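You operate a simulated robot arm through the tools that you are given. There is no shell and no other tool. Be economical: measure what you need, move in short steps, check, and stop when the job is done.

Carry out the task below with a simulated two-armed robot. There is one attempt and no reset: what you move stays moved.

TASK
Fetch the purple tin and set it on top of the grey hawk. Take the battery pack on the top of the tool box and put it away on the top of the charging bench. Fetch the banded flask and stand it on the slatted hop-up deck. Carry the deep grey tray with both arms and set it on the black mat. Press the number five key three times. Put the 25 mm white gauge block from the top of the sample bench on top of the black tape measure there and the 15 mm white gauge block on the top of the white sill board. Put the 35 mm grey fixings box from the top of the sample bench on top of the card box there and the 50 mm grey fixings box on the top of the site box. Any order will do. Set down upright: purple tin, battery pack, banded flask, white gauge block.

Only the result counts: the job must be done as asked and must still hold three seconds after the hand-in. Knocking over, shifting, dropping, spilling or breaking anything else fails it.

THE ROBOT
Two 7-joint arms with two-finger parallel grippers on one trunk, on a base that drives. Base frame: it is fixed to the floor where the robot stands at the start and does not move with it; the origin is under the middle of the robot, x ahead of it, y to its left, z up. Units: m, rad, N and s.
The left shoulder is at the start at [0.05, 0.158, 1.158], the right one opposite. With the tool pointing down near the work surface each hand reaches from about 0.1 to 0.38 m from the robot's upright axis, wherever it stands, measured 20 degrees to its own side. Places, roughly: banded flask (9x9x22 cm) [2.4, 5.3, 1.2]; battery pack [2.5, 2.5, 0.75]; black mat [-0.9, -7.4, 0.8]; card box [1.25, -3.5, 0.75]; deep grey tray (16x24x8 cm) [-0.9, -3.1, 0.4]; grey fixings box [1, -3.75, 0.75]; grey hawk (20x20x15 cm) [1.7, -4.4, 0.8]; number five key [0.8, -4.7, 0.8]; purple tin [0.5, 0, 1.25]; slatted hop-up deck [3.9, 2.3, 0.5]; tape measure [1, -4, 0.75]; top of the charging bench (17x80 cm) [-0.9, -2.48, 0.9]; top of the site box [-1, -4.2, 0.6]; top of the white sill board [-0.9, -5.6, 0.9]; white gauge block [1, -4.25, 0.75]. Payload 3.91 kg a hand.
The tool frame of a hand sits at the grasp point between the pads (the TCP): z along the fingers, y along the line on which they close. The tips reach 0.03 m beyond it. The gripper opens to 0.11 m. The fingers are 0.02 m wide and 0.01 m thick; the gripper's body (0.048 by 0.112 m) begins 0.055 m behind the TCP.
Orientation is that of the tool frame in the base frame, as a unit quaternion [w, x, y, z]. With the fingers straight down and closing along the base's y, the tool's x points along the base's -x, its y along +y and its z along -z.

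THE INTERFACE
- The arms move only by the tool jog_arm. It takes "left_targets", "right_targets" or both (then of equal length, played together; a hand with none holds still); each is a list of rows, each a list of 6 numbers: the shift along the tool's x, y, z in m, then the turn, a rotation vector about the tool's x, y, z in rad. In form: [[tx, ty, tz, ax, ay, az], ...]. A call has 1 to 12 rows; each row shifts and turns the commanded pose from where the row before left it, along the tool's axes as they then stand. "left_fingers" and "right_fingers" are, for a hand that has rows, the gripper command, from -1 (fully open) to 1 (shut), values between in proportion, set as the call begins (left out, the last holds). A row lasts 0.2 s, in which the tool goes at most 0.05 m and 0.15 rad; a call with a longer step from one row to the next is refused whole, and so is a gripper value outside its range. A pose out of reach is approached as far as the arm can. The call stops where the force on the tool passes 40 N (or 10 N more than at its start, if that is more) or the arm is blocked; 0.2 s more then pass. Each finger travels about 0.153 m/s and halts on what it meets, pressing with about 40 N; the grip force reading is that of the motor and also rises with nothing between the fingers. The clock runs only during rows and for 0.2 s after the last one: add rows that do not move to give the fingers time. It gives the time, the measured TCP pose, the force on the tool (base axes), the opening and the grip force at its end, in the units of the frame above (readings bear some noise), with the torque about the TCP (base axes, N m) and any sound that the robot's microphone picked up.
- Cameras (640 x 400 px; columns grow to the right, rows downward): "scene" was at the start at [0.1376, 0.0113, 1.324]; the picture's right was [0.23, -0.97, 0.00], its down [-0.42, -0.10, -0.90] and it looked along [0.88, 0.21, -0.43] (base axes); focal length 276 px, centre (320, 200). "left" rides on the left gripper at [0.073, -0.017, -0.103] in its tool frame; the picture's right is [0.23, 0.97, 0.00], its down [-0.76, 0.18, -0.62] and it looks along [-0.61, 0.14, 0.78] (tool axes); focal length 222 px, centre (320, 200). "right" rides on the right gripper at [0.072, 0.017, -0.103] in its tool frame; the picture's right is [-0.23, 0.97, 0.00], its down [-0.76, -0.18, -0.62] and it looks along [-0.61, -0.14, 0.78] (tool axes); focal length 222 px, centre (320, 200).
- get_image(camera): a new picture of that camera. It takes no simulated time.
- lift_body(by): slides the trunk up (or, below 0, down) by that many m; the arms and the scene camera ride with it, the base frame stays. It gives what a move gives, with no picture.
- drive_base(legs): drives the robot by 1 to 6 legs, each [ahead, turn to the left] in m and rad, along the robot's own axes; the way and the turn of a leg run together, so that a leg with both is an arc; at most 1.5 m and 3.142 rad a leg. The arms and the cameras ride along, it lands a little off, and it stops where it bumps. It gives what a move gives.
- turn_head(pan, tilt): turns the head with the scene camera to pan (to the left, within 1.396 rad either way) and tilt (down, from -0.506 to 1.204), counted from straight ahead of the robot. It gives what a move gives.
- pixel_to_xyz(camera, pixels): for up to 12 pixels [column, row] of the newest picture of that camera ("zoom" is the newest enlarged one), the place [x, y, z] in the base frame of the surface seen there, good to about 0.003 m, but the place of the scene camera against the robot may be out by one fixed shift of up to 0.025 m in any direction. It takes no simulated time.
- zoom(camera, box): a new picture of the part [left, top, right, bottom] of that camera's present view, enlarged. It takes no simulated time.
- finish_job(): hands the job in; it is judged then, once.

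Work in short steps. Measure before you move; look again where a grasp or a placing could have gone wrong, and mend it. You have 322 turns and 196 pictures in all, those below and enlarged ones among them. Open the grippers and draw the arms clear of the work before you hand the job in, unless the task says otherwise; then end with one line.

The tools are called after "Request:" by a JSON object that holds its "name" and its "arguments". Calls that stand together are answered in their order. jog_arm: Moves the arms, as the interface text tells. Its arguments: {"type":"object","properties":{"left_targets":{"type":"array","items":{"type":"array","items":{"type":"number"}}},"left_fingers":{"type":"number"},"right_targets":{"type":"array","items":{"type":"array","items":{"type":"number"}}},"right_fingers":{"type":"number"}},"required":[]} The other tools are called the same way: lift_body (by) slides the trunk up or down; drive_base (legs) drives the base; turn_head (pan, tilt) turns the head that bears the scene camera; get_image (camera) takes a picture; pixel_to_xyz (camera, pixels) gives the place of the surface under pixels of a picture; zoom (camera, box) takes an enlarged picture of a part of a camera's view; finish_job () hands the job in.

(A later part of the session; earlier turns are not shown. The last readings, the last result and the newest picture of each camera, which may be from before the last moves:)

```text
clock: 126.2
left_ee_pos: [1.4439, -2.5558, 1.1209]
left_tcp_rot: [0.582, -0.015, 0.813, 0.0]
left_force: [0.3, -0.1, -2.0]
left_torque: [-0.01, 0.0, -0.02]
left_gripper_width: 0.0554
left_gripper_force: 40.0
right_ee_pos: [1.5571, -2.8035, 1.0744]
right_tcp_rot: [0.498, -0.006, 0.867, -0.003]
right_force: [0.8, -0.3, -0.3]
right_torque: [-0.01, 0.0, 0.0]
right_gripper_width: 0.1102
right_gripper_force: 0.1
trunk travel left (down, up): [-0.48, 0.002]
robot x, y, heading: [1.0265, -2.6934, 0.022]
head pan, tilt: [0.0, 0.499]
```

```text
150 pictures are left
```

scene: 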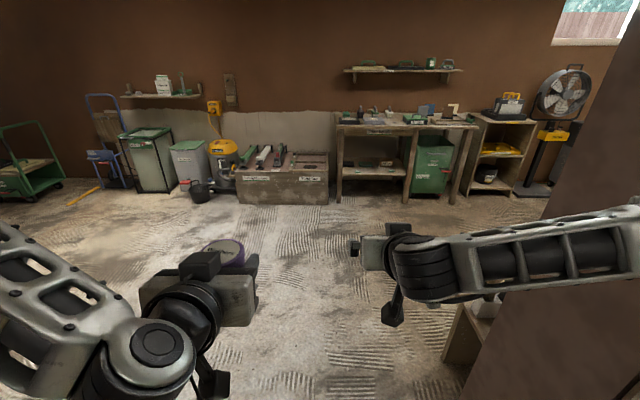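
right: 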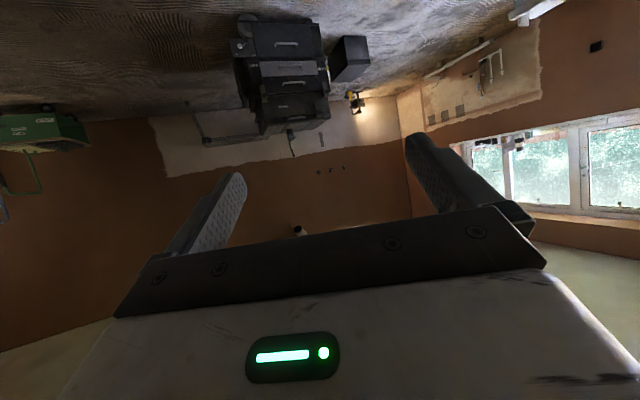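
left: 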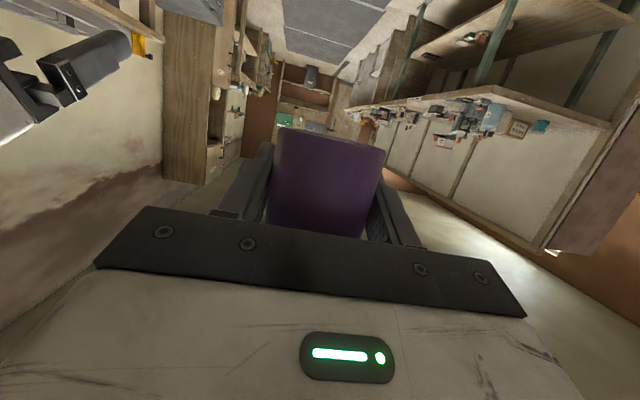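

I'm in the opening; the room beyond is wide. I drive on 1.2 m and look right for the hawk.

Request:
{"name": "drive_base", "arguments": {"legs": [[1.2, -0.02]]}}

Request:
{"name": "turn_head", "arguments": {"pan": -1.2, "tilt": 0.4}}

Request:
{"name": "get_image", "arguments": {"camera": "scene"}}

Request:
{"name": "turn_head", "arguments": {"pan": 1.3, "tilt": 0.4}}

Request:
{"name": "get_image", "arguments": {"camera": "scene"}}

```text
clock: 132.3
left_ee_pos: [2.6369, -2.5614, 1.121]
left_tcp_rot: [0.582, -0.004, 0.813, -0.008]
left_force: [-0.2, -0.2, -2.2]
left_torque: [-0.03, 0.01, -0.03]
left_gripper_width: 0.0554
left_gripper_force: 40.5
right_ee_pos: [2.7424, -2.8119, 1.0742]
right_tcp_rot: [0.497, 0.006, 0.867, -0.01]
right_force: [0.5, 0.3, 0.5]
right_torque: [0.02, -0.04, 0.01]
right_gripper_width: 0.1098
right_gripper_force: 0.1
trunk travel left (down, up): [-0.48, 0.002]
robot x, y, heading: [2.2139, -2.6884, -0.006]
head pan, tilt: [0.0, 0.499]
```

```text
clock: 133.7
left_ee_pos: [2.6368, -2.5613, 1.1217]
left_tcp_rot: [0.582, -0.004, 0.813, -0.008]
left_force: [-0.3, 0.1, -0.5]
left_torque: [-0.02, -0.02, -0.01]
left_gripper_width: 0.0553
left_gripper_force: 40.1
right_ee_pos: [2.7427, -2.8116, 1.076]
right_tcp_rot: [0.498, 0.006, 0.867, -0.01]
right_force: [0.1, 0.0, -0.8]
right_torque: [0.01, -0.01, -0.05]
right_gripper_width: 0.1099
right_gripper_force: 0.0
trunk travel left (down, up): [-0.48, 0.002]
robot x, y, heading: [2.2133, -2.6857, -0.008]
head pan, tilt: [-1.201, 0.4]
```

```text
149 pictures are left
```

scene: 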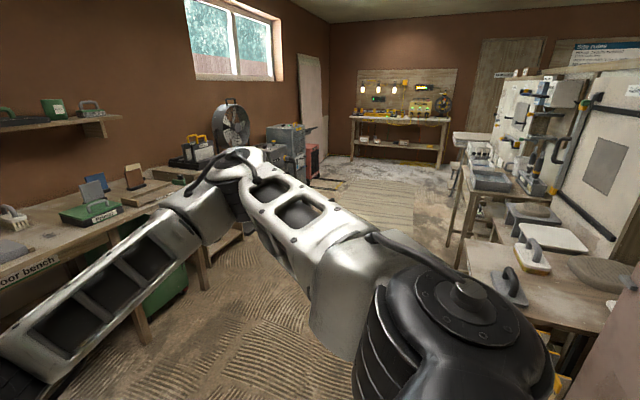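

```text
clock: 135.9
left_ee_pos: [2.6368, -2.5604, 1.1212]
left_tcp_rot: [0.582, -0.003, 0.813, -0.008]
left_force: [-0.2, -0.1, -1.0]
left_torque: [0.0, -0.02, 0.0]
left_gripper_width: 0.0551
left_gripper_force: 40.0
right_ee_pos: [2.742, -2.8109, 1.0754]
right_tcp_rot: [0.498, 0.006, 0.867, -0.01]
right_force: [-0.6, 0.5, 0.2]
right_torque: [0.04, 0.02, 0.01]
right_gripper_width: 0.1101
right_gripper_force: 0.0
trunk travel left (down, up): [-0.48, 0.002]
robot x, y, heading: [2.2158, -2.6877, -0.009]
head pan, tilt: [1.3, 0.4]
```

```text
148 pictures are left
```

scene: 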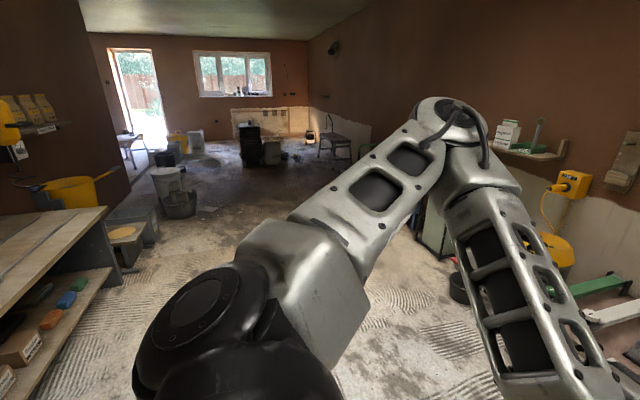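

The hawk should be on the bench to the right (south). I turn to face south and look there.

Request:
{"name": "drive_base", "arguments": {"legs": [[0.1, -1.56]]}}

Request:
{"name": "turn_head", "arguments": {"pan": -0.3, "tilt": 0.4}}

Request:
{"name": "get_image", "arguments": {"camera": "scene"}}

```text
clock: 140.2
left_ee_pos: [2.3995, -3.1726, 1.1216]
left_tcp_rot: [0.405, 0.574, 0.576, -0.418]
left_force: [0.0, -0.2, -1.5]
left_torque: [-0.01, -0.01, -0.02]
left_gripper_width: 0.0556
left_gripper_force: 39.8
right_ee_pos: [2.1474, -3.2766, 1.0756]
right_tcp_rot: [0.343, 0.62, 0.606, -0.361]
right_force: [0.3, 0.0, 0.6]
right_torque: [0.03, -0.04, 0.0]
right_gripper_width: 0.1099
right_gripper_force: 0.0
trunk travel left (down, up): [-0.48, 0.002]
robot x, y, heading: [2.2809, -2.7477, -1.586]
head pan, tilt: [1.3, 0.4]
```

```text
clock: 141.8
left_ee_pos: [2.3992, -3.1739, 1.1227]
left_tcp_rot: [0.405, 0.574, 0.576, -0.418]
left_force: [0.6, 0.9, -0.6]
left_torque: [-0.01, -0.02, 0.0]
left_gripper_width: 0.0553
left_gripper_force: 40.2
right_ee_pos: [2.1475, -3.2778, 1.0753]
right_tcp_rot: [0.344, 0.62, 0.607, -0.36]
right_force: [0.2, -0.1, 0.3]
right_torque: [0.03, -0.01, 0.0]
right_gripper_width: 0.1098
right_gripper_force: 0.0
trunk travel left (down, up): [-0.48, 0.002]
robot x, y, heading: [2.2806, -2.7482, -1.59]
head pan, tilt: [-0.3, 0.4]
```

```text
147 pictures are left
```

scene: 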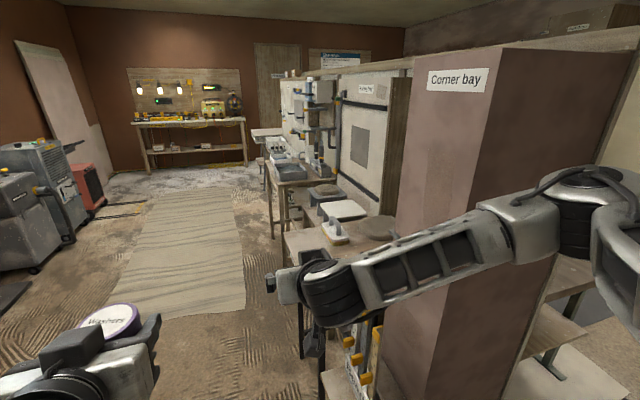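

I measure the bench edge on the right and zoom in on the tools lying there.

Request:
{"name": "pixel_to_xyz", "arguments": {"camera": "scene", "pixels": [[285, 240], [268, 170], [345, 210], [320, 185], [370, 225], [335, 230], [380, 330], [240, 310], [430, 100]]}}

Request:
{"name": "zoom", "arguments": {"camera": "scene", "box": [240, 120, 420, 280]}}

```text
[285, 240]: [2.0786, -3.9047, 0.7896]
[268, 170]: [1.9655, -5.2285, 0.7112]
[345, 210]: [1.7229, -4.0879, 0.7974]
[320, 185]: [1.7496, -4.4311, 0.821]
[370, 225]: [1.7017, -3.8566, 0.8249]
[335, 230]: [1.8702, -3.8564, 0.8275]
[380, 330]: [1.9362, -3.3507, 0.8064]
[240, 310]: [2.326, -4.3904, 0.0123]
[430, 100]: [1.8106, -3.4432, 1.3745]
```

```text
2.50 times, centred on (330, 200) of scene
```

zoom: 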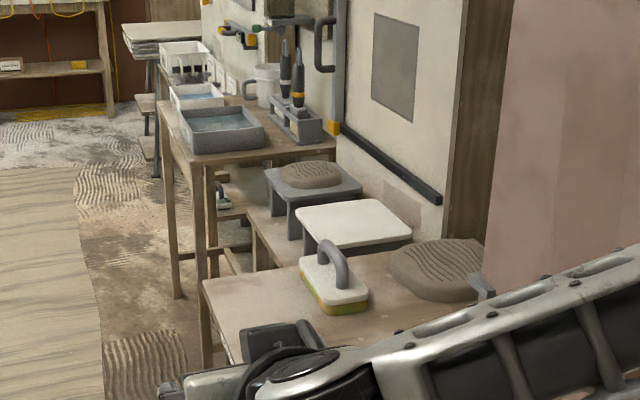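

The grey hawk is the grey stand near (1.75, -4.43), with a mound on it. I drive south beside it, keeping clear of the column.

Request:
{"name": "drive_base", "arguments": {"legs": [[0, 0.15], [0.8, 0], [0, -0.13], [0.8, 0]]}}

Request:
{"name": "turn_head", "arguments": {"pan": -1.3, "tilt": 0.6}}

Request:
{"name": "get_image", "arguments": {"camera": "scene"}}

```text
clock: 151.3
left_ee_pos: [2.4876, -4.7786, 1.12]
left_tcp_rot: [0.404, 0.575, 0.576, -0.419]
left_force: [0.0, -0.1, -1.2]
left_torque: [0.01, 0.0, -0.02]
left_gripper_width: 0.0555
left_gripper_force: 39.9
right_ee_pos: [2.2352, -4.8824, 1.0759]
right_tcp_rot: [0.343, 0.621, 0.605, -0.361]
right_force: [0.6, 0.0, -0.7]
right_torque: [0.01, 0.02, 0.0]
right_gripper_width: 0.1102
right_gripper_force: 0.0
trunk travel left (down, up): [-0.48, 0.002]
robot x, y, heading: [2.3661, -4.3591, -1.589]
head pan, tilt: [-0.3, 0.4]
```

```text
clock: 152.6
left_ee_pos: [2.4866, -4.7787, 1.1212]
left_tcp_rot: [0.405, 0.574, 0.575, -0.419]
left_force: [0.4, 0.6, -1.8]
left_torque: [0.05, 0.03, 0.01]
left_gripper_width: 0.0556
left_gripper_force: 39.8
right_ee_pos: [2.2366, -4.8832, 1.0747]
right_tcp_rot: [0.343, 0.62, 0.606, -0.36]
right_force: [-0.1, -0.9, 0.2]
right_torque: [-0.01, -0.01, -0.01]
right_gripper_width: 0.1098
right_gripper_force: 0.0
trunk travel left (down, up): [-0.48, 0.002]
robot x, y, heading: [2.3631, -4.3578, -1.591]
head pan, tilt: [-1.3, 0.6]
```

```text
145 pictures are left
```

scene: 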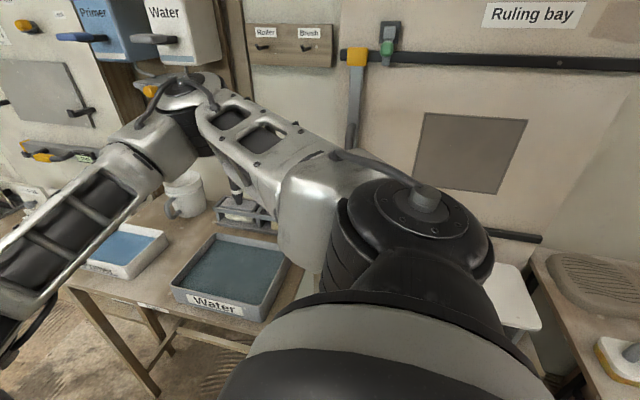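

I pull the right hand back and up, then turn right to face the hawk (west).

Request:
{"name": "jog_arm", "arguments": {"right_targets": [[0, 0, -0.042, 0, 0, 0], [0, 0, -0.042, 0, 0, 0], [0, 0, -0.042, 0, 0, 0], [0, 0, -0.042, 0, 0, 0]]}}

Request:
{"name": "drive_base", "arguments": {"legs": [[0, -1.55]]}}

Request:
{"name": "turn_head", "arguments": {"pan": 0, "tilt": 0.65}}

Request:
{"name": "get_image", "arguments": {"camera": "scene"}}

```text
clock: 153.6
left_ee_pos: [2.4881, -4.7783, 1.1217]
left_tcp_rot: [0.404, 0.575, 0.575, -0.419]
left_force: [0.4, -0.1, -1.3]
left_torque: [0.0, 0.0, -0.01]
left_gripper_width: 0.0557
left_gripper_force: 40.6
right_ee_pos: [2.252, -4.7517, 1.1604]
right_tcp_rot: [0.342, 0.621, 0.605, -0.362]
right_force: [0.4, 0.9, -0.5]
right_torque: [-0.01, 0.01, 0.0]
right_gripper_width: 0.1098
right_gripper_force: 0.0
right hand out of reach, approached as far as the arm can: row 4
trunk travel left (down, up): [-0.48, 0.002]
robot x, y, heading: [2.366, -4.3551, -1.588]
head pan, tilt: [-1.3, 0.6]
```

```text
clock: 157.6
left_ee_pos: [1.9526, -4.5107, 1.1212]
left_tcp_rot: [0.013, 0.812, 0.033, -0.582]
left_force: [0.6, 0.2, -1.4]
left_torque: [0.01, 0.02, -0.01]
left_gripper_width: 0.0552
left_gripper_force: 40.6
right_ee_pos: [1.9607, -4.2731, 1.1597]
right_tcp_rot: [0.006, 0.867, 0.024, -0.497]
right_force: [0.4, 0.4, -0.4]
right_torque: [-0.03, 0.02, 0.0]
right_gripper_width: 0.1101
right_gripper_force: 0.0
trunk travel left (down, up): [-0.48, 0.002]
robot x, y, heading: [2.3642, -4.3543, -3.077]
head pan, tilt: [-1.3, 0.6]
```

```text
clock: 159.1
left_ee_pos: [1.952, -4.5101, 1.1212]
left_tcp_rot: [0.012, 0.812, 0.033, -0.583]
left_force: [-0.2, 0.8, -1.9]
left_torque: [-0.04, 0.03, 0.01]
left_gripper_width: 0.0555
left_gripper_force: 40.3
right_ee_pos: [1.9604, -4.2728, 1.1612]
right_tcp_rot: [0.005, 0.867, 0.023, -0.498]
right_force: [0.1, 0.4, -0.2]
right_torque: [-0.01, -0.01, 0.01]
right_gripper_width: 0.1101
right_gripper_force: 0.0
trunk travel left (down, up): [-0.48, 0.002]
robot x, y, heading: [2.3633, -4.3567, -3.082]
head pan, tilt: [0.0, 0.649]
```

```text
144 pictures are left
```

scene: 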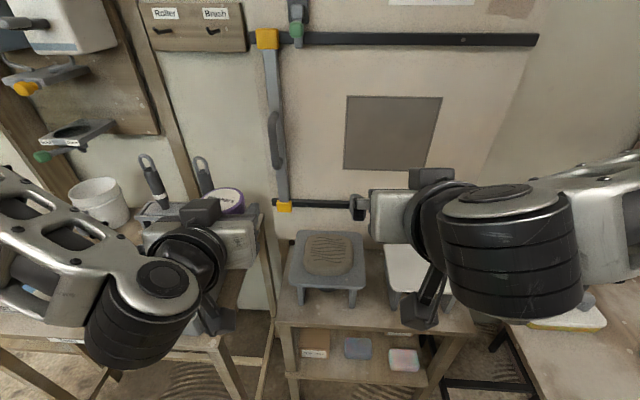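

The grey hawk is in front at (330,260), with a ribbed patch on it. I zoom in and measure it.

Request:
{"name": "zoom", "arguments": {"camera": "scene", "box": [260, 210, 420, 310]}}

Request:
{"name": "pixel_to_xyz", "arguments": {"camera": "zoom", "pixels": [[150, 90], [400, 90], [415, 280], [125, 270], [270, 170], [270, 110], [200, 180], [340, 180], [270, 250], [270, 275], [375, 180], [165, 200]]}}

```text
4.00 times, centred on (340, 260) of scene
```

zoom: 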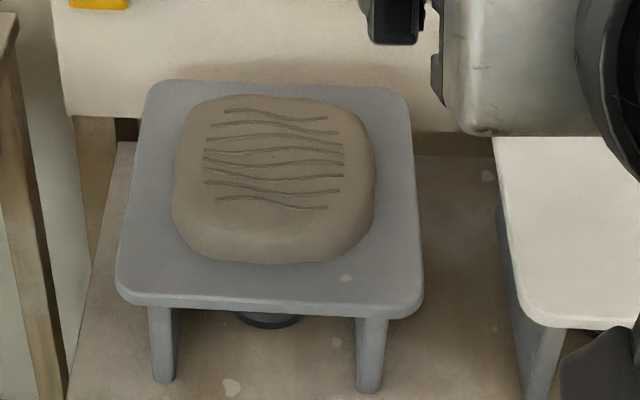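

```text
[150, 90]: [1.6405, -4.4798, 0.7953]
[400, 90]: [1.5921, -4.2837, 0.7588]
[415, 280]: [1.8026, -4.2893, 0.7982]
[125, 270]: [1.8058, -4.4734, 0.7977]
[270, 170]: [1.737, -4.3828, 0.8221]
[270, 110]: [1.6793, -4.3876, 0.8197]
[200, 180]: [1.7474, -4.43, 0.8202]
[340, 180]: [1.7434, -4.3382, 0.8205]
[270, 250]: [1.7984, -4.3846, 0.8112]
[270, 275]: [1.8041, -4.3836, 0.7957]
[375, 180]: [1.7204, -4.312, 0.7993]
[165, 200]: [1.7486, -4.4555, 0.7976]
```

The patch top (scene z 0.820, about 0.806 true) is flat, centred near (1.747, -4.396) after the camera offset. I lower the trunk 0.2, move the right hand aside, level the tin and bring it in line.

Request:
{"name": "jog_arm", "arguments": {"right_targets": [[0, -0.04, 0, 0, 0, 0], [0, -0.04, 0, 0, 0, 0], [0, -0.04, 0, 0, 0, 0], [0, -0.03, 0, 0, 0, 0]]}}

Request:
{"name": "lift_body", "arguments": {"by": -0.2}}

Request:
{"name": "jog_arm", "arguments": {"left_targets": [[0, 0, 0, 0, 0.0215, 0.02], [0, -0.042, 0, 0, 0, 0], [0, -0.042, 0, 0, 0, 0], [0, -0.042, 0, 0, 0, 0], [0, 0, 0, 0, 0, 0]]}}

Request:
{"name": "get_image", "arguments": {"camera": "scene"}}

```text
clock: 160.1
left_ee_pos: [1.9523, -4.5104, 1.1208]
left_tcp_rot: [0.013, 0.812, 0.032, -0.582]
left_force: [0.4, -0.5, -1.4]
left_torque: [0.02, 0.03, 0.02]
left_gripper_width: 0.0553
left_gripper_force: 39.7
right_ee_pos: [1.9172, -4.1329, 1.1656]
right_tcp_rot: [0.006, 0.868, 0.024, -0.497]
right_force: [0.3, 0.2, 0.0]
right_torque: [-0.02, -0.02, -0.02]
right_gripper_width: 0.11
right_gripper_force: 0.0
right hand out of reach, approached as far as the arm can: row 1, 2, 3
trunk travel left (down, up): [-0.48, 0.002]
robot x, y, heading: [2.3659, -4.3532, -3.081]
head pan, tilt: [0.0, 0.649]
```

```text
clock: 162.3
left_ee_pos: [1.9528, -4.5108, 0.9214]
left_tcp_rot: [0.012, 0.812, 0.033, -0.582]
left_force: [0.3, 0.7, -1.1]
left_torque: [-0.01, 0.01, -0.03]
left_gripper_width: 0.0557
left_gripper_force: 39.7
right_ee_pos: [1.9175, -4.1336, 0.9654]
right_tcp_rot: [0.007, 0.867, 0.024, -0.497]
right_force: [-0.6, -1.0, 0.0]
right_torque: [-0.03, 0.02, 0.0]
right_gripper_width: 0.1098
right_gripper_force: 0.0
trunk travel left (down, up): [-0.28, 0.202]
robot x, y, heading: [2.3648, -4.3547, -3.082]
head pan, tilt: [0.0, 0.649]
```

```text
clock: 163.5
left_ee_pos: [1.9387, -4.4865, 0.9608]
left_tcp_rot: [0.018, 0.819, 0.025, -0.574]
left_force: [0.9, 0.6, -1.4]
left_torque: [0.0, 0.03, 0.0]
left_gripper_width: 0.0555
left_gripper_force: 40.0
left hand out of reach, approached as far as the arm can: row 2, 3, 4
right_ee_pos: [1.9169, -4.1335, 0.9655]
right_tcp_rot: [0.006, 0.867, 0.023, -0.497]
right_force: [-0.3, -0.6, 0.5]
right_torque: [0.01, 0.01, 0.01]
right_gripper_width: 0.1099
right_gripper_force: 0.1
trunk travel left (down, up): [-0.28, 0.202]
robot x, y, heading: [2.3599, -4.3555, -3.073]
head pan, tilt: [0.0, 0.649]
```

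```text
142 pictures are left
```

scene: 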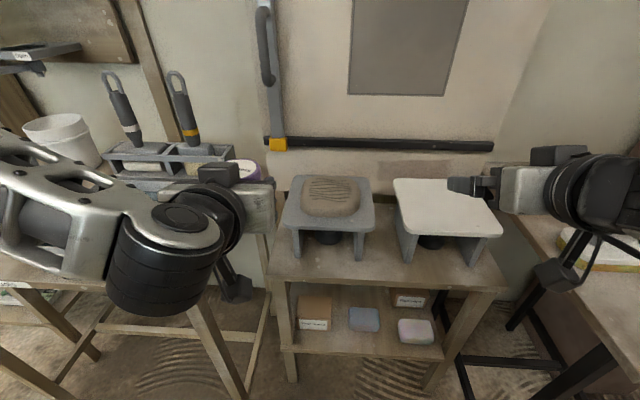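

Close to the body the sideways move is out of reach; I push the hand 0.1 forward (still high above the hawk) and check its pose.

Request:
{"name": "jog_arm", "arguments": {"left_targets": [[-0.0114, 0, 0.0313, 0, 0, 0], [-0.0114, 0, 0.0313, 0, 0, 0], [-0.0114, 0, 0.0313, 0, 0, 0], [0, 0, 0, 0, 0, 0]]}}

Request:
{"name": "pixel_to_xyz", "arguments": {"camera": "scene", "pixels": [[330, 185], [330, 205], [282, 275], [490, 285], [345, 197], [315, 197], [440, 200], [190, 310]]}}

```text
clock: 164.5
left_ee_pos: [1.8374, -4.4969, 0.9623]
left_tcp_rot: [0.017, 0.819, 0.024, -0.573]
left_force: [-0.8, -0.7, -1.2]
left_torque: [0.03, 0.02, -0.01]
left_gripper_width: 0.0555
left_gripper_force: 39.9
left hand out of reach, approached as far as the arm can: row 3
right_ee_pos: [1.9169, -4.134, 0.9654]
right_tcp_rot: [0.006, 0.867, 0.024, -0.499]
right_force: [0.7, 0.7, 0.2]
right_torque: [-0.01, -0.02, 0.0]
right_gripper_width: 0.11
right_gripper_force: 0.0
trunk travel left (down, up): [-0.28, 0.202]
robot x, y, heading: [2.3697, -4.3544, -3.076]
head pan, tilt: [0.0, 0.649]
```

```text
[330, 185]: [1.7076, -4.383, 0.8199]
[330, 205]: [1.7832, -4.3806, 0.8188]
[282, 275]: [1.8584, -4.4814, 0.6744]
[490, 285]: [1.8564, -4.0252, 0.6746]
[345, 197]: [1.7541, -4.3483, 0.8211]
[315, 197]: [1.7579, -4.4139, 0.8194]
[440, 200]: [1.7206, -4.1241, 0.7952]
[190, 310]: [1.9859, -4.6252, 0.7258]
```

Now at ahead 0.54, left 0.107. I try the sideways move again from here.

Request:
{"name": "jog_arm", "arguments": {"left_targets": [[0, -0.035, 0, 0, 0, 0], [0, -0.035, 0, 0, 0, 0], [0, -0.035, 0, 0, 0, 0], [0, 0, 0, 0, 0, 0]]}}

```text
clock: 165.5
left_ee_pos: [1.8567, -4.4835, 0.9917]
left_tcp_rot: [0.018, 0.819, 0.024, -0.574]
left_force: [-0.6, 0.6, -1.5]
left_torque: [0.0, 0.0, -0.01]
left_gripper_width: 0.0558
left_gripper_force: 40.0
left hand out of reach, approached as far as the arm can: row 1, 2, 3
right_ee_pos: [1.9175, -4.1342, 0.9653]
right_tcp_rot: [0.005, 0.867, 0.023, -0.498]
right_force: [-0.3, -0.3, -0.2]
right_torque: [0.0, -0.02, 0.05]
right_gripper_width: 0.1099
right_gripper_force: 0.2
trunk travel left (down, up): [-0.28, 0.202]
robot x, y, heading: [2.3674, -4.3549, -3.078]
head pan, tilt: [0.0, 0.649]
```

The wrist can't go inward at this tilt, so I undo that and pivot the base 0.18 to the right instead, bringing the tin over the hawk.

Request:
{"name": "jog_arm", "arguments": {"left_targets": [[0, 0.035, 0, 0, 0, 0], [0, 0.035, 0, 0, 0, 0], [0, 0.035, 0, 0, 0, 0], [0, 0, 0, 0, 0, 0]]}}

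Request:
{"name": "drive_base", "arguments": {"legs": [[0, -0.18]]}}

```text
clock: 166.5
left_ee_pos: [1.8644, -4.5903, 0.9924]
left_tcp_rot: [0.018, 0.819, 0.024, -0.574]
left_force: [0.1, 0.0, -1.2]
left_torque: [-0.01, 0.03, 0.05]
left_gripper_width: 0.0556
left_gripper_force: 40.1
right_ee_pos: [1.9175, -4.1347, 0.9647]
right_tcp_rot: [0.007, 0.867, 0.024, -0.498]
right_force: [0.3, 0.2, -0.3]
right_torque: [0.03, 0.0, -0.01]
right_gripper_width: 0.1103
right_gripper_force: 0.2
trunk travel left (down, up): [-0.28, 0.202]
robot x, y, heading: [2.366, -4.3576, -3.077]
head pan, tilt: [0.0, 0.649]
```

```text
clock: 167.6
left_ee_pos: [1.8304, -4.4956, 0.9919]
left_tcp_rot: [-0.034, 0.817, -0.049, -0.573]
left_force: [0.3, -0.3, -1.2]
left_torque: [-0.03, 0.0, 0.02]
left_gripper_width: 0.0556
left_gripper_force: 40.4
right_ee_pos: [1.9632, -4.057, 0.9656]
right_tcp_rot: [-0.038, 0.866, -0.055, -0.496]
right_force: [0.5, -0.2, -0.6]
right_torque: [0.0, 0.0, 0.02]
right_gripper_width: 0.1098
right_gripper_force: 0.0
trunk travel left (down, up): [-0.28, 0.202]
robot x, y, heading: [2.3652, -4.3579, 3.02]
head pan, tilt: [0.0, 0.649]
```

The hand needs 0.095 forward and 0.089 to the right, which is within its reach now. I do that at this height.

Request:
{"name": "jog_arm", "arguments": {"left_targets": [[-0.011, 0, 0.0297, 0, 0, 0], [-0.011, 0, 0.0297, 0, 0, 0], [-0.011, 0, 0.0297, 0, 0, 0], [0, -0.03, 0, 0, 0, 0], [0, -0.03, 0, 0, 0, 0], [0, -0.028, 0, 0, 0, 0], [0, 0, 0, 0, 0, 0]]}}

Request:
{"name": "get_image", "arguments": {"camera": "scene"}}

```text
clock: 169.2
left_ee_pos: [1.7499, -4.4072, 0.9985]
left_tcp_rot: [-0.033, 0.818, -0.049, -0.572]
left_force: [-0.2, 0.0, -1.6]
left_torque: [0.01, -0.01, 0.01]
left_gripper_width: 0.0556
left_gripper_force: 40.6
left hand out of reach, approached as far as the arm can: row 6
right_ee_pos: [1.9642, -4.0572, 0.9662]
right_tcp_rot: [-0.038, 0.866, -0.055, -0.496]
right_force: [-0.4, 0.5, 0.0]
right_torque: [0.02, 0.0, -0.06]
right_gripper_width: 0.1102
right_gripper_force: 0.1
trunk travel left (down, up): [-0.28, 0.202]
robot x, y, heading: [2.3629, -4.3541, 3.024]
head pan, tilt: [0.0, 0.649]
```

```text
141 pictures are left
```

scene: 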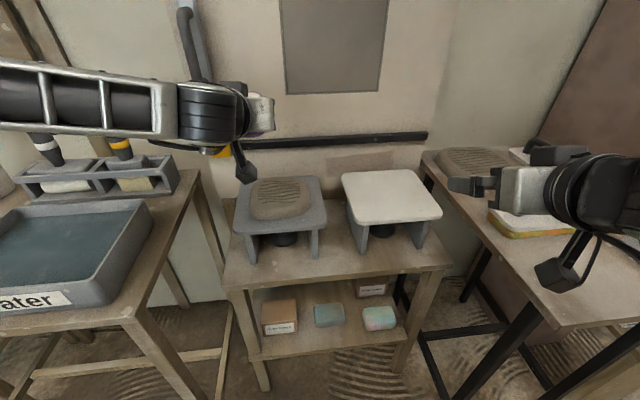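

The hand is above the hawk. I check the hawk's position and height with the left wrist camera.

Request:
{"name": "get_image", "arguments": {"camera": "left"}}

```text
140 pictures are left
```

left: 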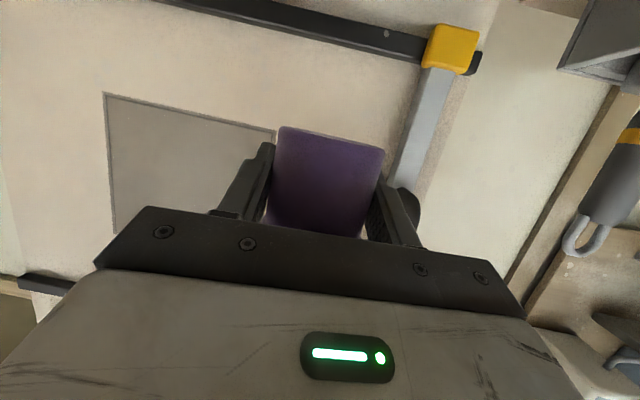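

The hawk isn't in view from there. I lower the hand straight down by 0.14.

Request:
{"name": "jog_arm", "arguments": {"left_targets": [[0.0263, 0, 0.0096, 0, 0, 0], [0.0263, 0, 0.0096, 0, 0, 0], [0.0263, -0.003, 0.0096, 0, 0, 0], [0.0263, -0.004, 0.0096, 0, 0, 0], [0.0263, -0.004, 0.0096, 0, 0, 0], [0, 0, 0, 0, 0, 0]]}}

Request:
{"name": "get_image", "arguments": {"camera": "scene"}}

```text
clock: 170.6
left_ee_pos: [1.7675, -4.4433, 0.9079]
left_tcp_rot: [-0.034, 0.819, -0.049, -0.571]
left_force: [0.7, -0.4, -1.2]
left_torque: [-0.02, 0.01, 0.01]
left_gripper_width: 0.0558
left_gripper_force: 40.0
left hand out of reach, approached as far as the arm can: row 1, 2, 3, 4, 5
right_ee_pos: [1.9651, -4.0575, 0.965]
right_tcp_rot: [-0.038, 0.865, -0.055, -0.497]
right_force: [0.5, -0.2, -0.1]
right_torque: [0.0, 0.01, -0.01]
right_gripper_width: 0.11
right_gripper_force: 0.0
trunk travel left (down, up): [-0.28, 0.202]
robot x, y, heading: [2.3646, -4.3516, 3.025]
head pan, tilt: [0.0, 0.649]
```

```text
139 pictures are left
```

scene: 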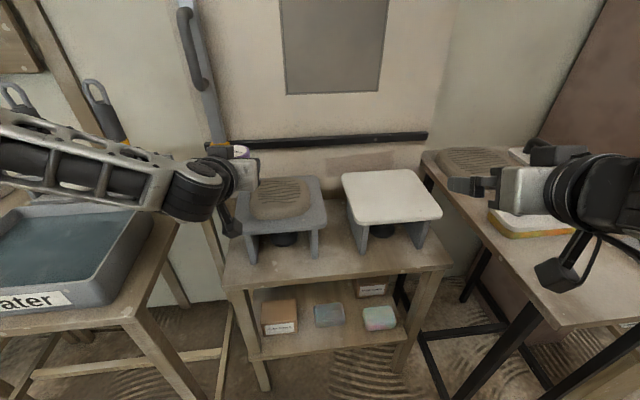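

Low and inward is outside this tilt's workspace. I raise the right hand out of the way and pivot another 0.15 right so that the left hand works further to its own side.

Request:
{"name": "jog_arm", "arguments": {"right_targets": [[-0.034, 0, -0.03, 0, 0, 0], [-0.034, 0, -0.03, 0, 0, 0], [-0.034, 0, -0.03, 0, 0, 0], [0, 0, 0, 0, 0, 0]]}}

Request:
{"name": "drive_base", "arguments": {"legs": [[0, -0.15]]}}

```text
clock: 171.6
left_ee_pos: [1.7681, -4.4434, 0.9084]
left_tcp_rot: [-0.034, 0.819, -0.049, -0.571]
left_force: [0.5, 0.4, -1.4]
left_torque: [-0.01, 0.02, 0.02]
left_gripper_width: 0.0556
left_gripper_force: 40.3
right_ee_pos: [1.9893, -4.059, 1.1007]
right_tcp_rot: [-0.038, 0.866, -0.055, -0.496]
right_force: [-0.4, -1.1, 0.5]
right_torque: [-0.01, -0.01, -0.02]
right_gripper_width: 0.1099
right_gripper_force: 0.0
trunk travel left (down, up): [-0.28, 0.202]
robot x, y, heading: [2.3632, -4.3509, 3.026]
head pan, tilt: [0.0, 0.649]
```

```text
clock: 172.6
left_ee_pos: [1.7615, -4.3543, 0.908]
left_tcp_rot: [-0.076, 0.812, -0.11, -0.568]
left_force: [-0.4, 0.8, -2.0]
left_torque: [0.03, 0.0, 0.01]
left_gripper_width: 0.0555
left_gripper_force: 40.2
right_ee_pos: [2.0366, -4.0075, 1.0999]
right_tcp_rot: [-0.074, 0.859, -0.118, -0.492]
right_force: [-0.3, -0.3, -0.1]
right_torque: [0.02, -0.02, 0.01]
right_gripper_width: 0.1099
right_gripper_force: 0.1
trunk travel left (down, up): [-0.28, 0.202]
robot x, y, heading: [2.3647, -4.3577, 2.873]
head pan, tilt: [0.0, 0.649]
```

Now the target is 0.044 to the left and 0.075 down. I move left and then down by 0.06.

Request:
{"name": "jog_arm", "arguments": {"left_targets": [[0, 0.022, 0, 0, 0, 0], [0, 0.022, 0, 0, 0, 0], [0.0188, 0, 0.0068, 0, 0, 0], [0.0188, 0, 0.0068, 0, 0, 0], [0.0188, 0, 0.0068, 0, 0, 0], [0, 0, 0, 0, 0, 0]]}}

Request:
{"name": "get_image", "arguments": {"camera": "scene"}}

```text
clock: 174.0
left_ee_pos: [1.7405, -4.3646, 0.9045]
left_tcp_rot: [-0.072, 0.816, -0.108, -0.563]
left_force: [-0.7, -0.1, -1.3]
left_torque: [0.02, 0.03, -0.02]
left_gripper_width: 0.0556
left_gripper_force: 40.9
left hand out of reach, approached as far as the arm can: row 1, 2, 3, 4, 5
right_ee_pos: [2.0374, -4.0078, 1.0994]
right_tcp_rot: [-0.076, 0.859, -0.12, -0.492]
right_force: [0.1, -0.8, 0.7]
right_torque: [0.0, 0.03, 0.0]
right_gripper_width: 0.1101
right_gripper_force: 0.0
trunk travel left (down, up): [-0.28, 0.202]
robot x, y, heading: [2.3655, -4.3556, 2.872]
head pan, tilt: [0.0, 0.649]
```

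```text
138 pictures are left
```

scene: 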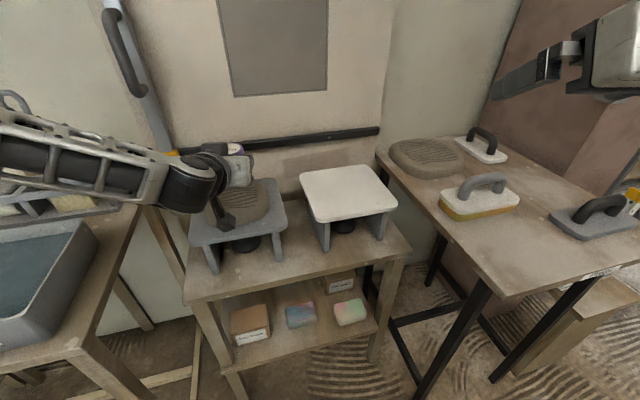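

That is simply the arm's full stretch. I draw the hand back 0.13 and drive the base 0.13 closer instead.

Request:
{"name": "jog_arm", "arguments": {"left_targets": [[0.012, 0, -0.042, 0, 0, 0], [0.015, 0, -0.042, 0, 0, 0], [0.016, 0, -0.042, 0, 0, 0], [0, 0, 0, 0, 0, 0]]}}

Request:
{"name": "drive_base", "arguments": {"legs": [[0.13, 0]]}}

```text
clock: 175.0
left_ee_pos: [1.8491, -4.3849, 0.9193]
left_tcp_rot: [-0.073, 0.814, -0.108, -0.566]
left_force: [-0.5, 0.7, -1.2]
left_torque: [0.01, 0.02, 0.04]
left_gripper_width: 0.0556
left_gripper_force: 40.2
left hand out of reach, approached as far as the arm can: row 1, 2, 3
right_ee_pos: [2.0369, -4.0069, 1.0993]
right_tcp_rot: [-0.075, 0.859, -0.119, -0.492]
right_force: [-1.2, 0.2, 0.8]
right_torque: [0.0, 0.0, 0.01]
right_gripper_width: 0.1099
right_gripper_force: 0.0
trunk travel left (down, up): [-0.28, 0.202]
robot x, y, heading: [2.3646, -4.3555, 2.876]
head pan, tilt: [0.0, 0.649]
```

```text
clock: 176.3
left_ee_pos: [1.7261, -4.3525, 0.9178]
left_tcp_rot: [-0.073, 0.815, -0.108, -0.565]
left_force: [-0.2, -0.1, -1.7]
left_torque: [-0.01, 0.01, -0.03]
left_gripper_width: 0.0558
left_gripper_force: 40.2
right_ee_pos: [1.9116, -3.9747, 1.0987]
right_tcp_rot: [-0.075, 0.859, -0.118, -0.492]
right_force: [-0.1, -0.5, -0.3]
right_torque: [0.0, 0.01, 0.07]
right_gripper_width: 0.1099
right_gripper_force: 0.1
trunk travel left (down, up): [-0.28, 0.202]
robot x, y, heading: [2.2397, -4.3189, 2.877]
head pan, tilt: [0.0, 0.649]
```

The limit is really height: with this tilt the hand cannot be far below the shoulder, so the trunk must go lower. I check the left forearm's clearance over the wash bench first.

Request:
{"name": "turn_head", "arguments": {"pan": 0.7, "tilt": 0.6}}

Request:
{"name": "get_image", "arguments": {"camera": "scene"}}

```text
clock: 177.3
left_ee_pos: [1.7264, -4.3515, 0.9185]
left_tcp_rot: [-0.073, 0.815, -0.108, -0.565]
left_force: [0.0, 0.1, -1.7]
left_torque: [0.02, 0.03, -0.04]
left_gripper_width: 0.0554
left_gripper_force: 40.2
right_ee_pos: [1.913, -3.975, 1.1005]
right_tcp_rot: [-0.075, 0.86, -0.119, -0.491]
right_force: [0.3, -1.5, 0.0]
right_torque: [0.0, -0.02, -0.01]
right_gripper_width: 0.11
right_gripper_force: 0.1
trunk travel left (down, up): [-0.28, 0.202]
robot x, y, heading: [2.2402, -4.3238, 2.883]
head pan, tilt: [0.7, 0.6]
```

```text
137 pictures are left
```

scene: 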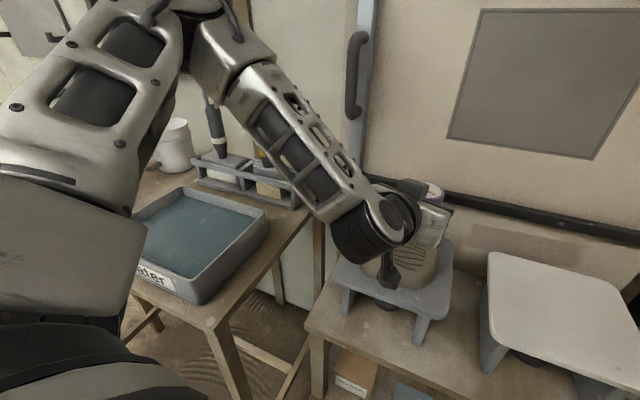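

Request:
{"name": "pixel_to_xyz", "arguments": {"camera": "scene", "pixels": [[200, 40], [245, 70], [300, 110], [340, 180], [290, 170], [60, 110], [130, 100], [215, 110], [250, 170], [180, 145], [270, 185], [380, 270]]}}

```text
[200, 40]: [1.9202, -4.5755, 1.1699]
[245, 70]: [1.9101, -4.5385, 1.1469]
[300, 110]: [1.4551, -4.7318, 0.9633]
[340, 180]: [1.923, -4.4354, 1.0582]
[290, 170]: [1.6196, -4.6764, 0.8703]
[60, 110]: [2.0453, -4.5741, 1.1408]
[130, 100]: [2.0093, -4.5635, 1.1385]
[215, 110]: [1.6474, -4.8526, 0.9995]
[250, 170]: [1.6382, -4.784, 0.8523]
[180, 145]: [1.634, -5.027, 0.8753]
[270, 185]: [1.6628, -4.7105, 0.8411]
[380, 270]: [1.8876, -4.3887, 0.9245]
```

There is plenty of room below the arm. I lower the trunk 0.05, correct the hand's place over the hawk's centre, then look.

Request:
{"name": "lift_body", "arguments": {"by": -0.05}}

Request:
{"name": "jog_arm", "arguments": {"left_targets": [[-0.03, 0.012, -0.01, 0, 0, 0], [0.005, 0.012, -0.015, 0, 0, 0], [0.005, 0.012, -0.015, 0, 0, 0], [0, 0, 0, 0, 0, 0]]}}

Request:
{"name": "get_image", "arguments": {"camera": "scene"}}

```text
clock: 178.3
left_ee_pos: [1.7267, -4.3519, 0.8677]
left_tcp_rot: [-0.073, 0.815, -0.107, -0.565]
left_force: [0.5, -0.8, -1.3]
left_torque: [-0.04, 0.02, 0.0]
left_gripper_width: 0.0555
left_gripper_force: 40.0
right_ee_pos: [1.9127, -3.9762, 1.0507]
right_tcp_rot: [-0.074, 0.859, -0.117, -0.493]
right_force: [0.2, 0.2, 0.1]
right_torque: [0.0, 0.03, 0.0]
right_gripper_width: 0.11
right_gripper_force: 0.0
trunk travel left (down, up): [-0.23, 0.252]
robot x, y, heading: [2.2435, -4.3208, 2.882]
head pan, tilt: [0.7, 0.6]
```

```text
clock: 179.3
left_ee_pos: [1.7478, -4.3934, 0.9006]
left_tcp_rot: [-0.073, 0.814, -0.107, -0.566]
left_force: [0.4, -0.7, -1.2]
left_torque: [0.01, 0.02, 0.03]
left_gripper_width: 0.0555
left_gripper_force: 40.1
right_ee_pos: [1.9116, -3.9743, 1.0492]
right_tcp_rot: [-0.074, 0.859, -0.117, -0.492]
right_force: [0.1, 0.8, -0.6]
right_torque: [0.0, 0.03, -0.03]
right_gripper_width: 0.1098
right_gripper_force: 0.0
trunk travel left (down, up): [-0.23, 0.252]
robot x, y, heading: [2.2456, -4.3186, 2.88]
head pan, tilt: [0.7, 0.6]
```

```text
136 pictures are left
```

scene: 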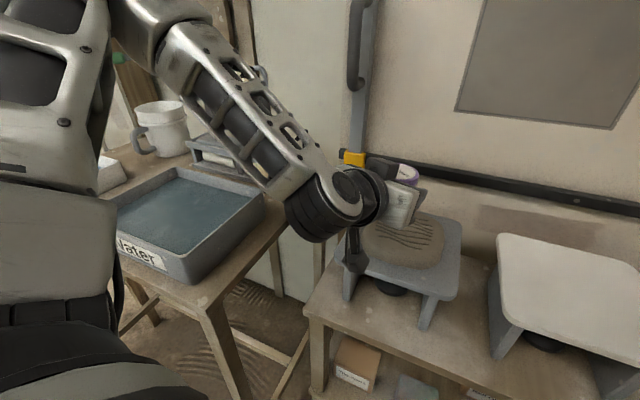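

The tin is above the hawk's centre and level. I lower the trunk 0.05, then feel down in small steps.

Request:
{"name": "lift_body", "arguments": {"by": -0.05}}

Request:
{"name": "jog_arm", "arguments": {"left_targets": [[0.0047, 0, 0.0017, 0, 0, 0], [0.0047, 0, 0.0017, 0, 0, 0], [0.0028, 0, 0.001, 0, 0, 0]]}}

Request:
{"name": "get_image", "arguments": {"camera": "scene"}}

```text
clock: 180.2
left_ee_pos: [1.7476, -4.394, 0.8513]
left_tcp_rot: [-0.073, 0.815, -0.108, -0.565]
left_force: [-0.1, 0.3, -1.5]
left_torque: [0.0, 0.0, 0.02]
left_gripper_width: 0.0555
left_gripper_force: 40.1
right_ee_pos: [1.9125, -3.9759, 0.9993]
right_tcp_rot: [-0.074, 0.86, -0.118, -0.492]
right_force: [-0.1, -0.9, -0.1]
right_torque: [-0.02, 0.0, 0.03]
right_gripper_width: 0.11
right_gripper_force: 0.1
trunk travel left (down, up): [-0.18, 0.302]
robot x, y, heading: [2.2435, -4.3221, 2.877]
head pan, tilt: [0.7, 0.6]
```

```text
clock: 181.0
left_ee_pos: [1.746, -4.3943, 0.8425]
left_tcp_rot: [-0.07, 0.816, -0.106, -0.564]
left_force: [-0.1, -0.1, -1.2]
left_torque: [0.01, 0.03, 0.01]
left_gripper_width: 0.0557
left_gripper_force: 39.7
left hand out of reach, approached as far as the arm can: row 3
right_ee_pos: [1.914, -3.9761, 1.0]
right_tcp_rot: [-0.075, 0.86, -0.117, -0.492]
right_force: [-1.2, 0.2, 0.8]
right_torque: [0.0, 0.0, -0.03]
right_gripper_width: 0.1098
right_gripper_force: 0.1
trunk travel left (down, up): [-0.18, 0.302]
robot x, y, heading: [2.2398, -4.3222, 2.876]
head pan, tilt: [0.7, 0.6]
```

```text
135 pictures are left
```

scene: 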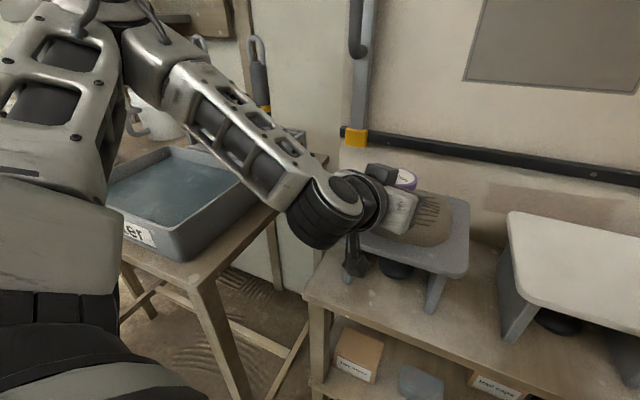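

Out of arm stroke again, so I finish the descent with the trunk in small steps, watching the force.

Request:
{"name": "lift_body", "arguments": {"by": -0.007}}

Request:
{"name": "lift_body", "arguments": {"by": -0.004}}

Request:
{"name": "zoom", "arguments": {"camera": "scene", "box": [320, 130, 500, 290]}}

```text
clock: 181.5
left_ee_pos: [1.747, -4.3933, 0.8365]
left_tcp_rot: [-0.071, 0.815, -0.106, -0.565]
left_force: [-0.7, 0.1, 3.5]
left_torque: [0.11, 0.12, 0.03]
left_gripper_width: 0.0556
left_gripper_force: 40.1
right_ee_pos: [1.913, -3.9746, 0.9922]
right_tcp_rot: [-0.074, 0.86, -0.118, -0.492]
right_force: [0.4, 0.4, -0.1]
right_torque: [-0.02, 0.0, -0.04]
right_gripper_width: 0.1101
right_gripper_force: 0.1
trunk travel left (down, up): [-0.173, 0.309]
robot x, y, heading: [2.2444, -4.3224, 2.876]
head pan, tilt: [0.7, 0.6]
```

```text
clock: 182.1
left_ee_pos: [1.7474, -4.3938, 0.8366]
left_tcp_rot: [-0.07, 0.813, -0.104, -0.569]
left_force: [1.9, -5.5, 25.4]
left_torque: [0.25, 0.21, 0.0]
left_gripper_width: 0.0555
left_gripper_force: 40.0
right_ee_pos: [1.9143, -3.9746, 0.9895]
right_tcp_rot: [-0.074, 0.859, -0.118, -0.493]
right_force: [0.1, -0.3, -0.1]
right_torque: [0.03, 0.0, -0.01]
right_gripper_width: 0.1101
right_gripper_force: 0.0
trunk travel left (down, up): [-0.169, 0.313]
robot x, y, heading: [2.2424, -4.3258, 2.88]
head pan, tilt: [0.7, 0.6]
```

```text
2.50 times, centred on (410, 210) of scene
```

zoom: 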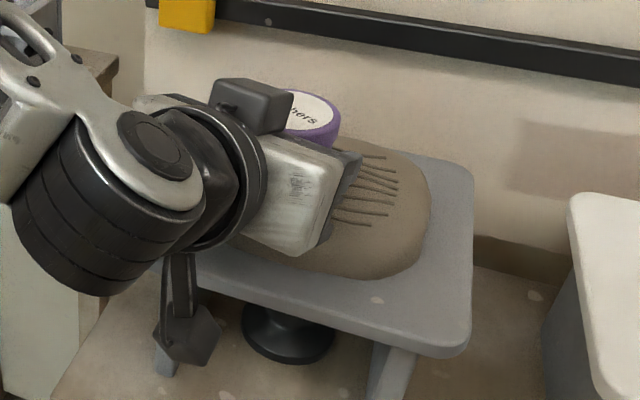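

Contact felt at TCP z 0.8365. I relieve the press a little and open the fingers.

Request:
{"name": "lift_body", "arguments": {"by": 0.003}}

Request:
{"name": "jog_arm", "arguments": {"left_targets": [[0, 0, 0, 0, 0, 0], [0, 0, 0, 0, 0, 0], [0, 0, 0, 0, 0, 0]], "left_fingers": -0.4}}

Request:
{"name": "get_image", "arguments": {"camera": "left"}}

```text
clock: 182.6
left_ee_pos: [1.7475, -4.3934, 0.8372]
left_tcp_rot: [-0.07, 0.814, -0.106, -0.566]
left_force: [-5.4, -2.9, 20.4]
left_torque: [0.21, 0.56, 0.13]
left_gripper_width: 0.0552
left_gripper_force: 39.8
right_ee_pos: [1.9137, -3.9736, 0.9911]
right_tcp_rot: [-0.075, 0.859, -0.119, -0.493]
right_force: [1.1, -0.3, -0.1]
right_torque: [0.05, 0.02, -0.04]
right_gripper_width: 0.1102
right_gripper_force: 0.0
trunk travel left (down, up): [-0.172, 0.31]
robot x, y, heading: [2.2401, -4.3212, 2.876]
head pan, tilt: [0.7, 0.6]
```

```text
clock: 183.4
left_ee_pos: [1.7461, -4.3935, 0.834]
left_tcp_rot: [-0.07, 0.816, -0.106, -0.564]
left_force: [-0.1, 1.0, -0.1]
left_torque: [0.02, -0.03, -0.01]
left_gripper_width: 0.0769
left_gripper_force: 0.1
right_ee_pos: [1.9128, -3.9756, 0.9924]
right_tcp_rot: [-0.074, 0.859, -0.117, -0.493]
right_force: [-0.6, -0.1, -0.3]
right_torque: [0.0, -0.03, -0.01]
right_gripper_width: 0.1098
right_gripper_force: 0.1
trunk travel left (down, up): [-0.172, 0.31]
robot x, y, heading: [2.2435, -4.3232, 2.88]
head pan, tilt: [0.7, 0.6]
```

```text
133 pictures are left
```

left: 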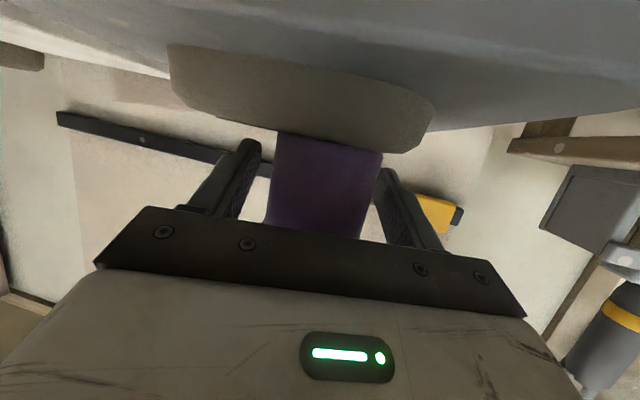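

The tin stands on the hawk, free of the fingers. I drive straight back 0.2 to withdraw and check.

Request:
{"name": "drive_base", "arguments": {"legs": [[-0.22, 0]]}}

Request:
{"name": "turn_head", "arguments": {"pan": 0.3, "tilt": 0.5}}

Request:
{"name": "get_image", "arguments": {"camera": "scene"}}

```text
clock: 185.1
left_ee_pos: [1.9573, -4.4493, 0.8335]
left_tcp_rot: [-0.071, 0.816, -0.106, -0.564]
left_force: [-0.8, -1.1, 0.2]
left_torque: [0.01, -0.03, 0.01]
left_gripper_width: 0.077
left_gripper_force: 0.1
right_ee_pos: [2.1239, -4.0301, 0.9907]
right_tcp_rot: [-0.074, 0.859, -0.118, -0.492]
right_force: [0.2, 0.1, -0.3]
right_torque: [0.0, 0.04, -0.03]
right_gripper_width: 0.1098
right_gripper_force: 0.2
trunk travel left (down, up): [-0.172, 0.31]
robot x, y, heading: [2.4532, -4.3797, 2.876]
head pan, tilt: [0.7, 0.6]
```

```text
clock: 185.9
left_ee_pos: [1.9575, -4.4499, 0.8341]
left_tcp_rot: [-0.07, 0.816, -0.106, -0.564]
left_force: [0.8, -0.8, 0.2]
left_torque: [0.0, 0.03, -0.01]
left_gripper_width: 0.0771
left_gripper_force: 0.1
right_ee_pos: [2.123, -4.032, 0.9922]
right_tcp_rot: [-0.075, 0.859, -0.119, -0.492]
right_force: [0.0, 0.4, -0.8]
right_torque: [0.01, 0.02, 0.0]
right_gripper_width: 0.1102
right_gripper_force: 0.0
trunk travel left (down, up): [-0.172, 0.31]
robot x, y, heading: [2.4496, -4.3792, 2.878]
head pan, tilt: [0.3, 0.499]
```

```text
132 pictures are left
```

scene: 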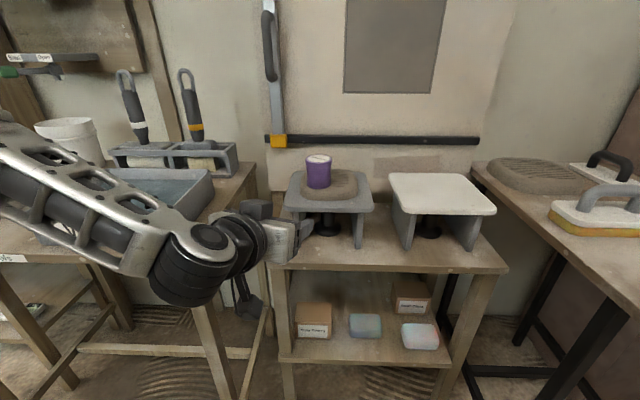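

The tin stands upright on the hawk. Next the north end: I raise the trunk, turn north and bring both hands to tool-down poses.

Request:
{"name": "lift_body", "arguments": {"by": 0.25}}

Request:
{"name": "jog_arm", "arguments": {"left_targets": [[0, 0, 0, 0, 0.136, 0], [0, 0, 0, 0, 0.136, 0], [0, 0, 0, 0, 0.136, 0], [0, 0, 0, 0, 0.136, 0], [0, 0, 0, 0, 0.136, 0], [0, 0, 0, 0, 0.136, 0], [0, 0, 0, 0, 0.136, 0], [0, 0, 0, 0, 0.136, 0], [0, 0, 0, 0, 0.136, 0]], "left_fingers": -1, "right_targets": [[0, 0, 0, 0, 0.1163, 0], [0, 0, 0, 0, 0.1163, 0], [0, 0, 0, 0, 0.1163, 0], [0, 0, 0, 0, 0.1163, 0], [0, 0, 0, 0, 0.1163, 0], [0, 0, 0, 0, 0.1163, 0], [0, 0, 0, 0, 0.1163, 0], [0, 0, 0, 0, 0.1163, 0], [0, 0, 0, 0, 0.1163, 0]]}}

Request:
{"name": "drive_base", "arguments": {"legs": [[0, -1.3]]}}

Request:
{"name": "turn_head", "arguments": {"pan": 0, "tilt": 0.3}}

Request:
{"name": "get_image", "arguments": {"camera": "scene"}}

```text
clock: 188.5
left_ee_pos: [1.957, -4.4503, 1.084]
left_tcp_rot: [-0.071, 0.816, -0.107, -0.564]
left_force: [-0.5, -0.5, -0.7]
left_torque: [-0.01, 0.02, -0.02]
left_gripper_width: 0.0772
left_gripper_force: 0.1
right_ee_pos: [2.1241, -4.0315, 1.2415]
right_tcp_rot: [-0.075, 0.859, -0.118, -0.492]
right_force: [0.0, 0.2, -0.7]
right_torque: [0.02, 0.0, 0.01]
right_gripper_width: 0.1102
right_gripper_force: 0.0
trunk travel left (down, up): [-0.422, 0.06]
robot x, y, heading: [2.4537, -4.3779, 2.878]
head pan, tilt: [0.3, 0.499]
```

```text
clock: 190.5
left_ee_pos: [1.9578, -4.4509, 1.0841]
left_tcp_rot: [0.003, 0.992, -0.129, 0.009]
left_force: [-0.1, 0.3, 0.4]
left_torque: [0.01, -0.02, -0.03]
left_gripper_width: 0.1099
left_gripper_force: 0.1
right_ee_pos: [2.1228, -4.0311, 1.2409]
right_tcp_rot: [-0.005, 0.99, -0.14, 0.004]
right_force: [-0.4, 0.6, 0.4]
right_torque: [0.0, 0.0, 0.02]
right_gripper_width: 0.1099
right_gripper_force: 0.0
trunk travel left (down, up): [-0.422, 0.06]
robot x, y, heading: [2.4508, -4.3771, 2.878]
head pan, tilt: [0.3, 0.499]
```

```text
clock: 194.1
left_ee_pos: [2.2495, -3.9216, 1.0847]
left_tcp_rot: [0.007, 0.714, -0.701, 0.004]
left_force: [-0.4, 0.7, -0.2]
left_torque: [0.01, 0.0, -0.02]
left_gripper_width: 0.1098
left_gripper_force: 0.1
right_ee_pos: [2.6976, -3.968, 1.2412]
right_tcp_rot: [0.003, -0.706, 0.708, -0.006]
right_force: [0.2, -0.1, 0.0]
right_torque: [-0.02, 0.01, 0.01]
right_gripper_width: 0.11
right_gripper_force: 0.1
trunk travel left (down, up): [-0.422, 0.06]
robot x, y, heading: [2.4556, -4.3781, 1.585]
head pan, tilt: [0.3, 0.499]
```

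```text
clock: 194.9
left_ee_pos: [2.2488, -3.9224, 1.0848]
left_tcp_rot: [0.007, 0.714, -0.7, 0.004]
left_force: [-0.5, -0.4, -1.0]
left_torque: [0.0, 0.0, 0.02]
left_gripper_width: 0.11
left_gripper_force: 0.1
right_ee_pos: [2.6973, -3.9658, 1.2415]
right_tcp_rot: [0.002, -0.706, 0.708, -0.006]
right_force: [-0.1, 0.5, 0.3]
right_torque: [-0.02, 0.0, 0.01]
right_gripper_width: 0.1098
right_gripper_force: 0.1
trunk travel left (down, up): [-0.422, 0.06]
robot x, y, heading: [2.4477, -4.3809, 1.58]
head pan, tilt: [0.0, 0.3]
```

```text
131 pictures are left
```

scene: 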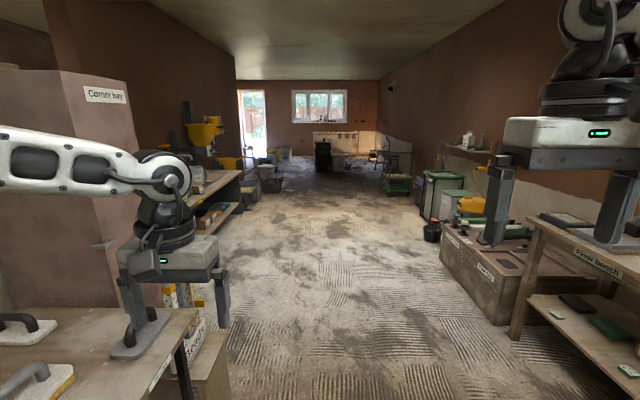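

I measure the side limits on the way north before driving.

Request:
{"name": "pixel_to_xyz", "arguments": {"camera": "scene", "pixels": [[515, 335], [445, 250], [430, 235], [205, 290], [135, 200], [245, 175], [258, 205], [320, 170], [385, 190], [275, 190], [320, 145], [375, 160]]}}

Request:
{"name": "zoom", "arguments": {"camera": "scene", "box": [220, 80, 440, 217]}}

```text
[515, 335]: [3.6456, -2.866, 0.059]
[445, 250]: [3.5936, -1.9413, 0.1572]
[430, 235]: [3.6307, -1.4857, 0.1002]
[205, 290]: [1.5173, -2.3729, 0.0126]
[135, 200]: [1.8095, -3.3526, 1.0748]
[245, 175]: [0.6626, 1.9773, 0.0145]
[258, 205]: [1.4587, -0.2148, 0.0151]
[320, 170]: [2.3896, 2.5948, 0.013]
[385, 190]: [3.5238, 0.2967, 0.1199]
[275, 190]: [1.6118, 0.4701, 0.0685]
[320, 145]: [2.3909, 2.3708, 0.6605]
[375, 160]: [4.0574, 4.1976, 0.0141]
```

```text
2.91 times, centred on (330, 148) of scene
```

zoom: 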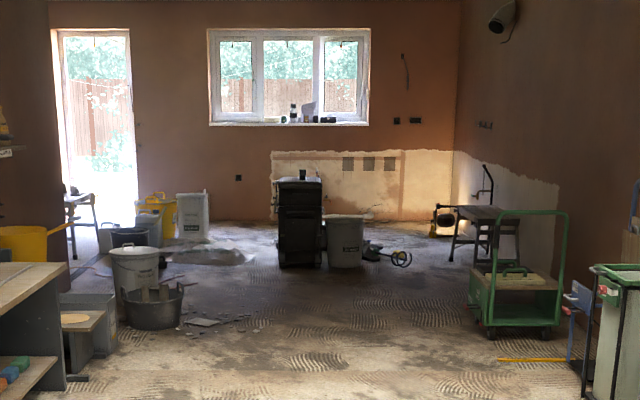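

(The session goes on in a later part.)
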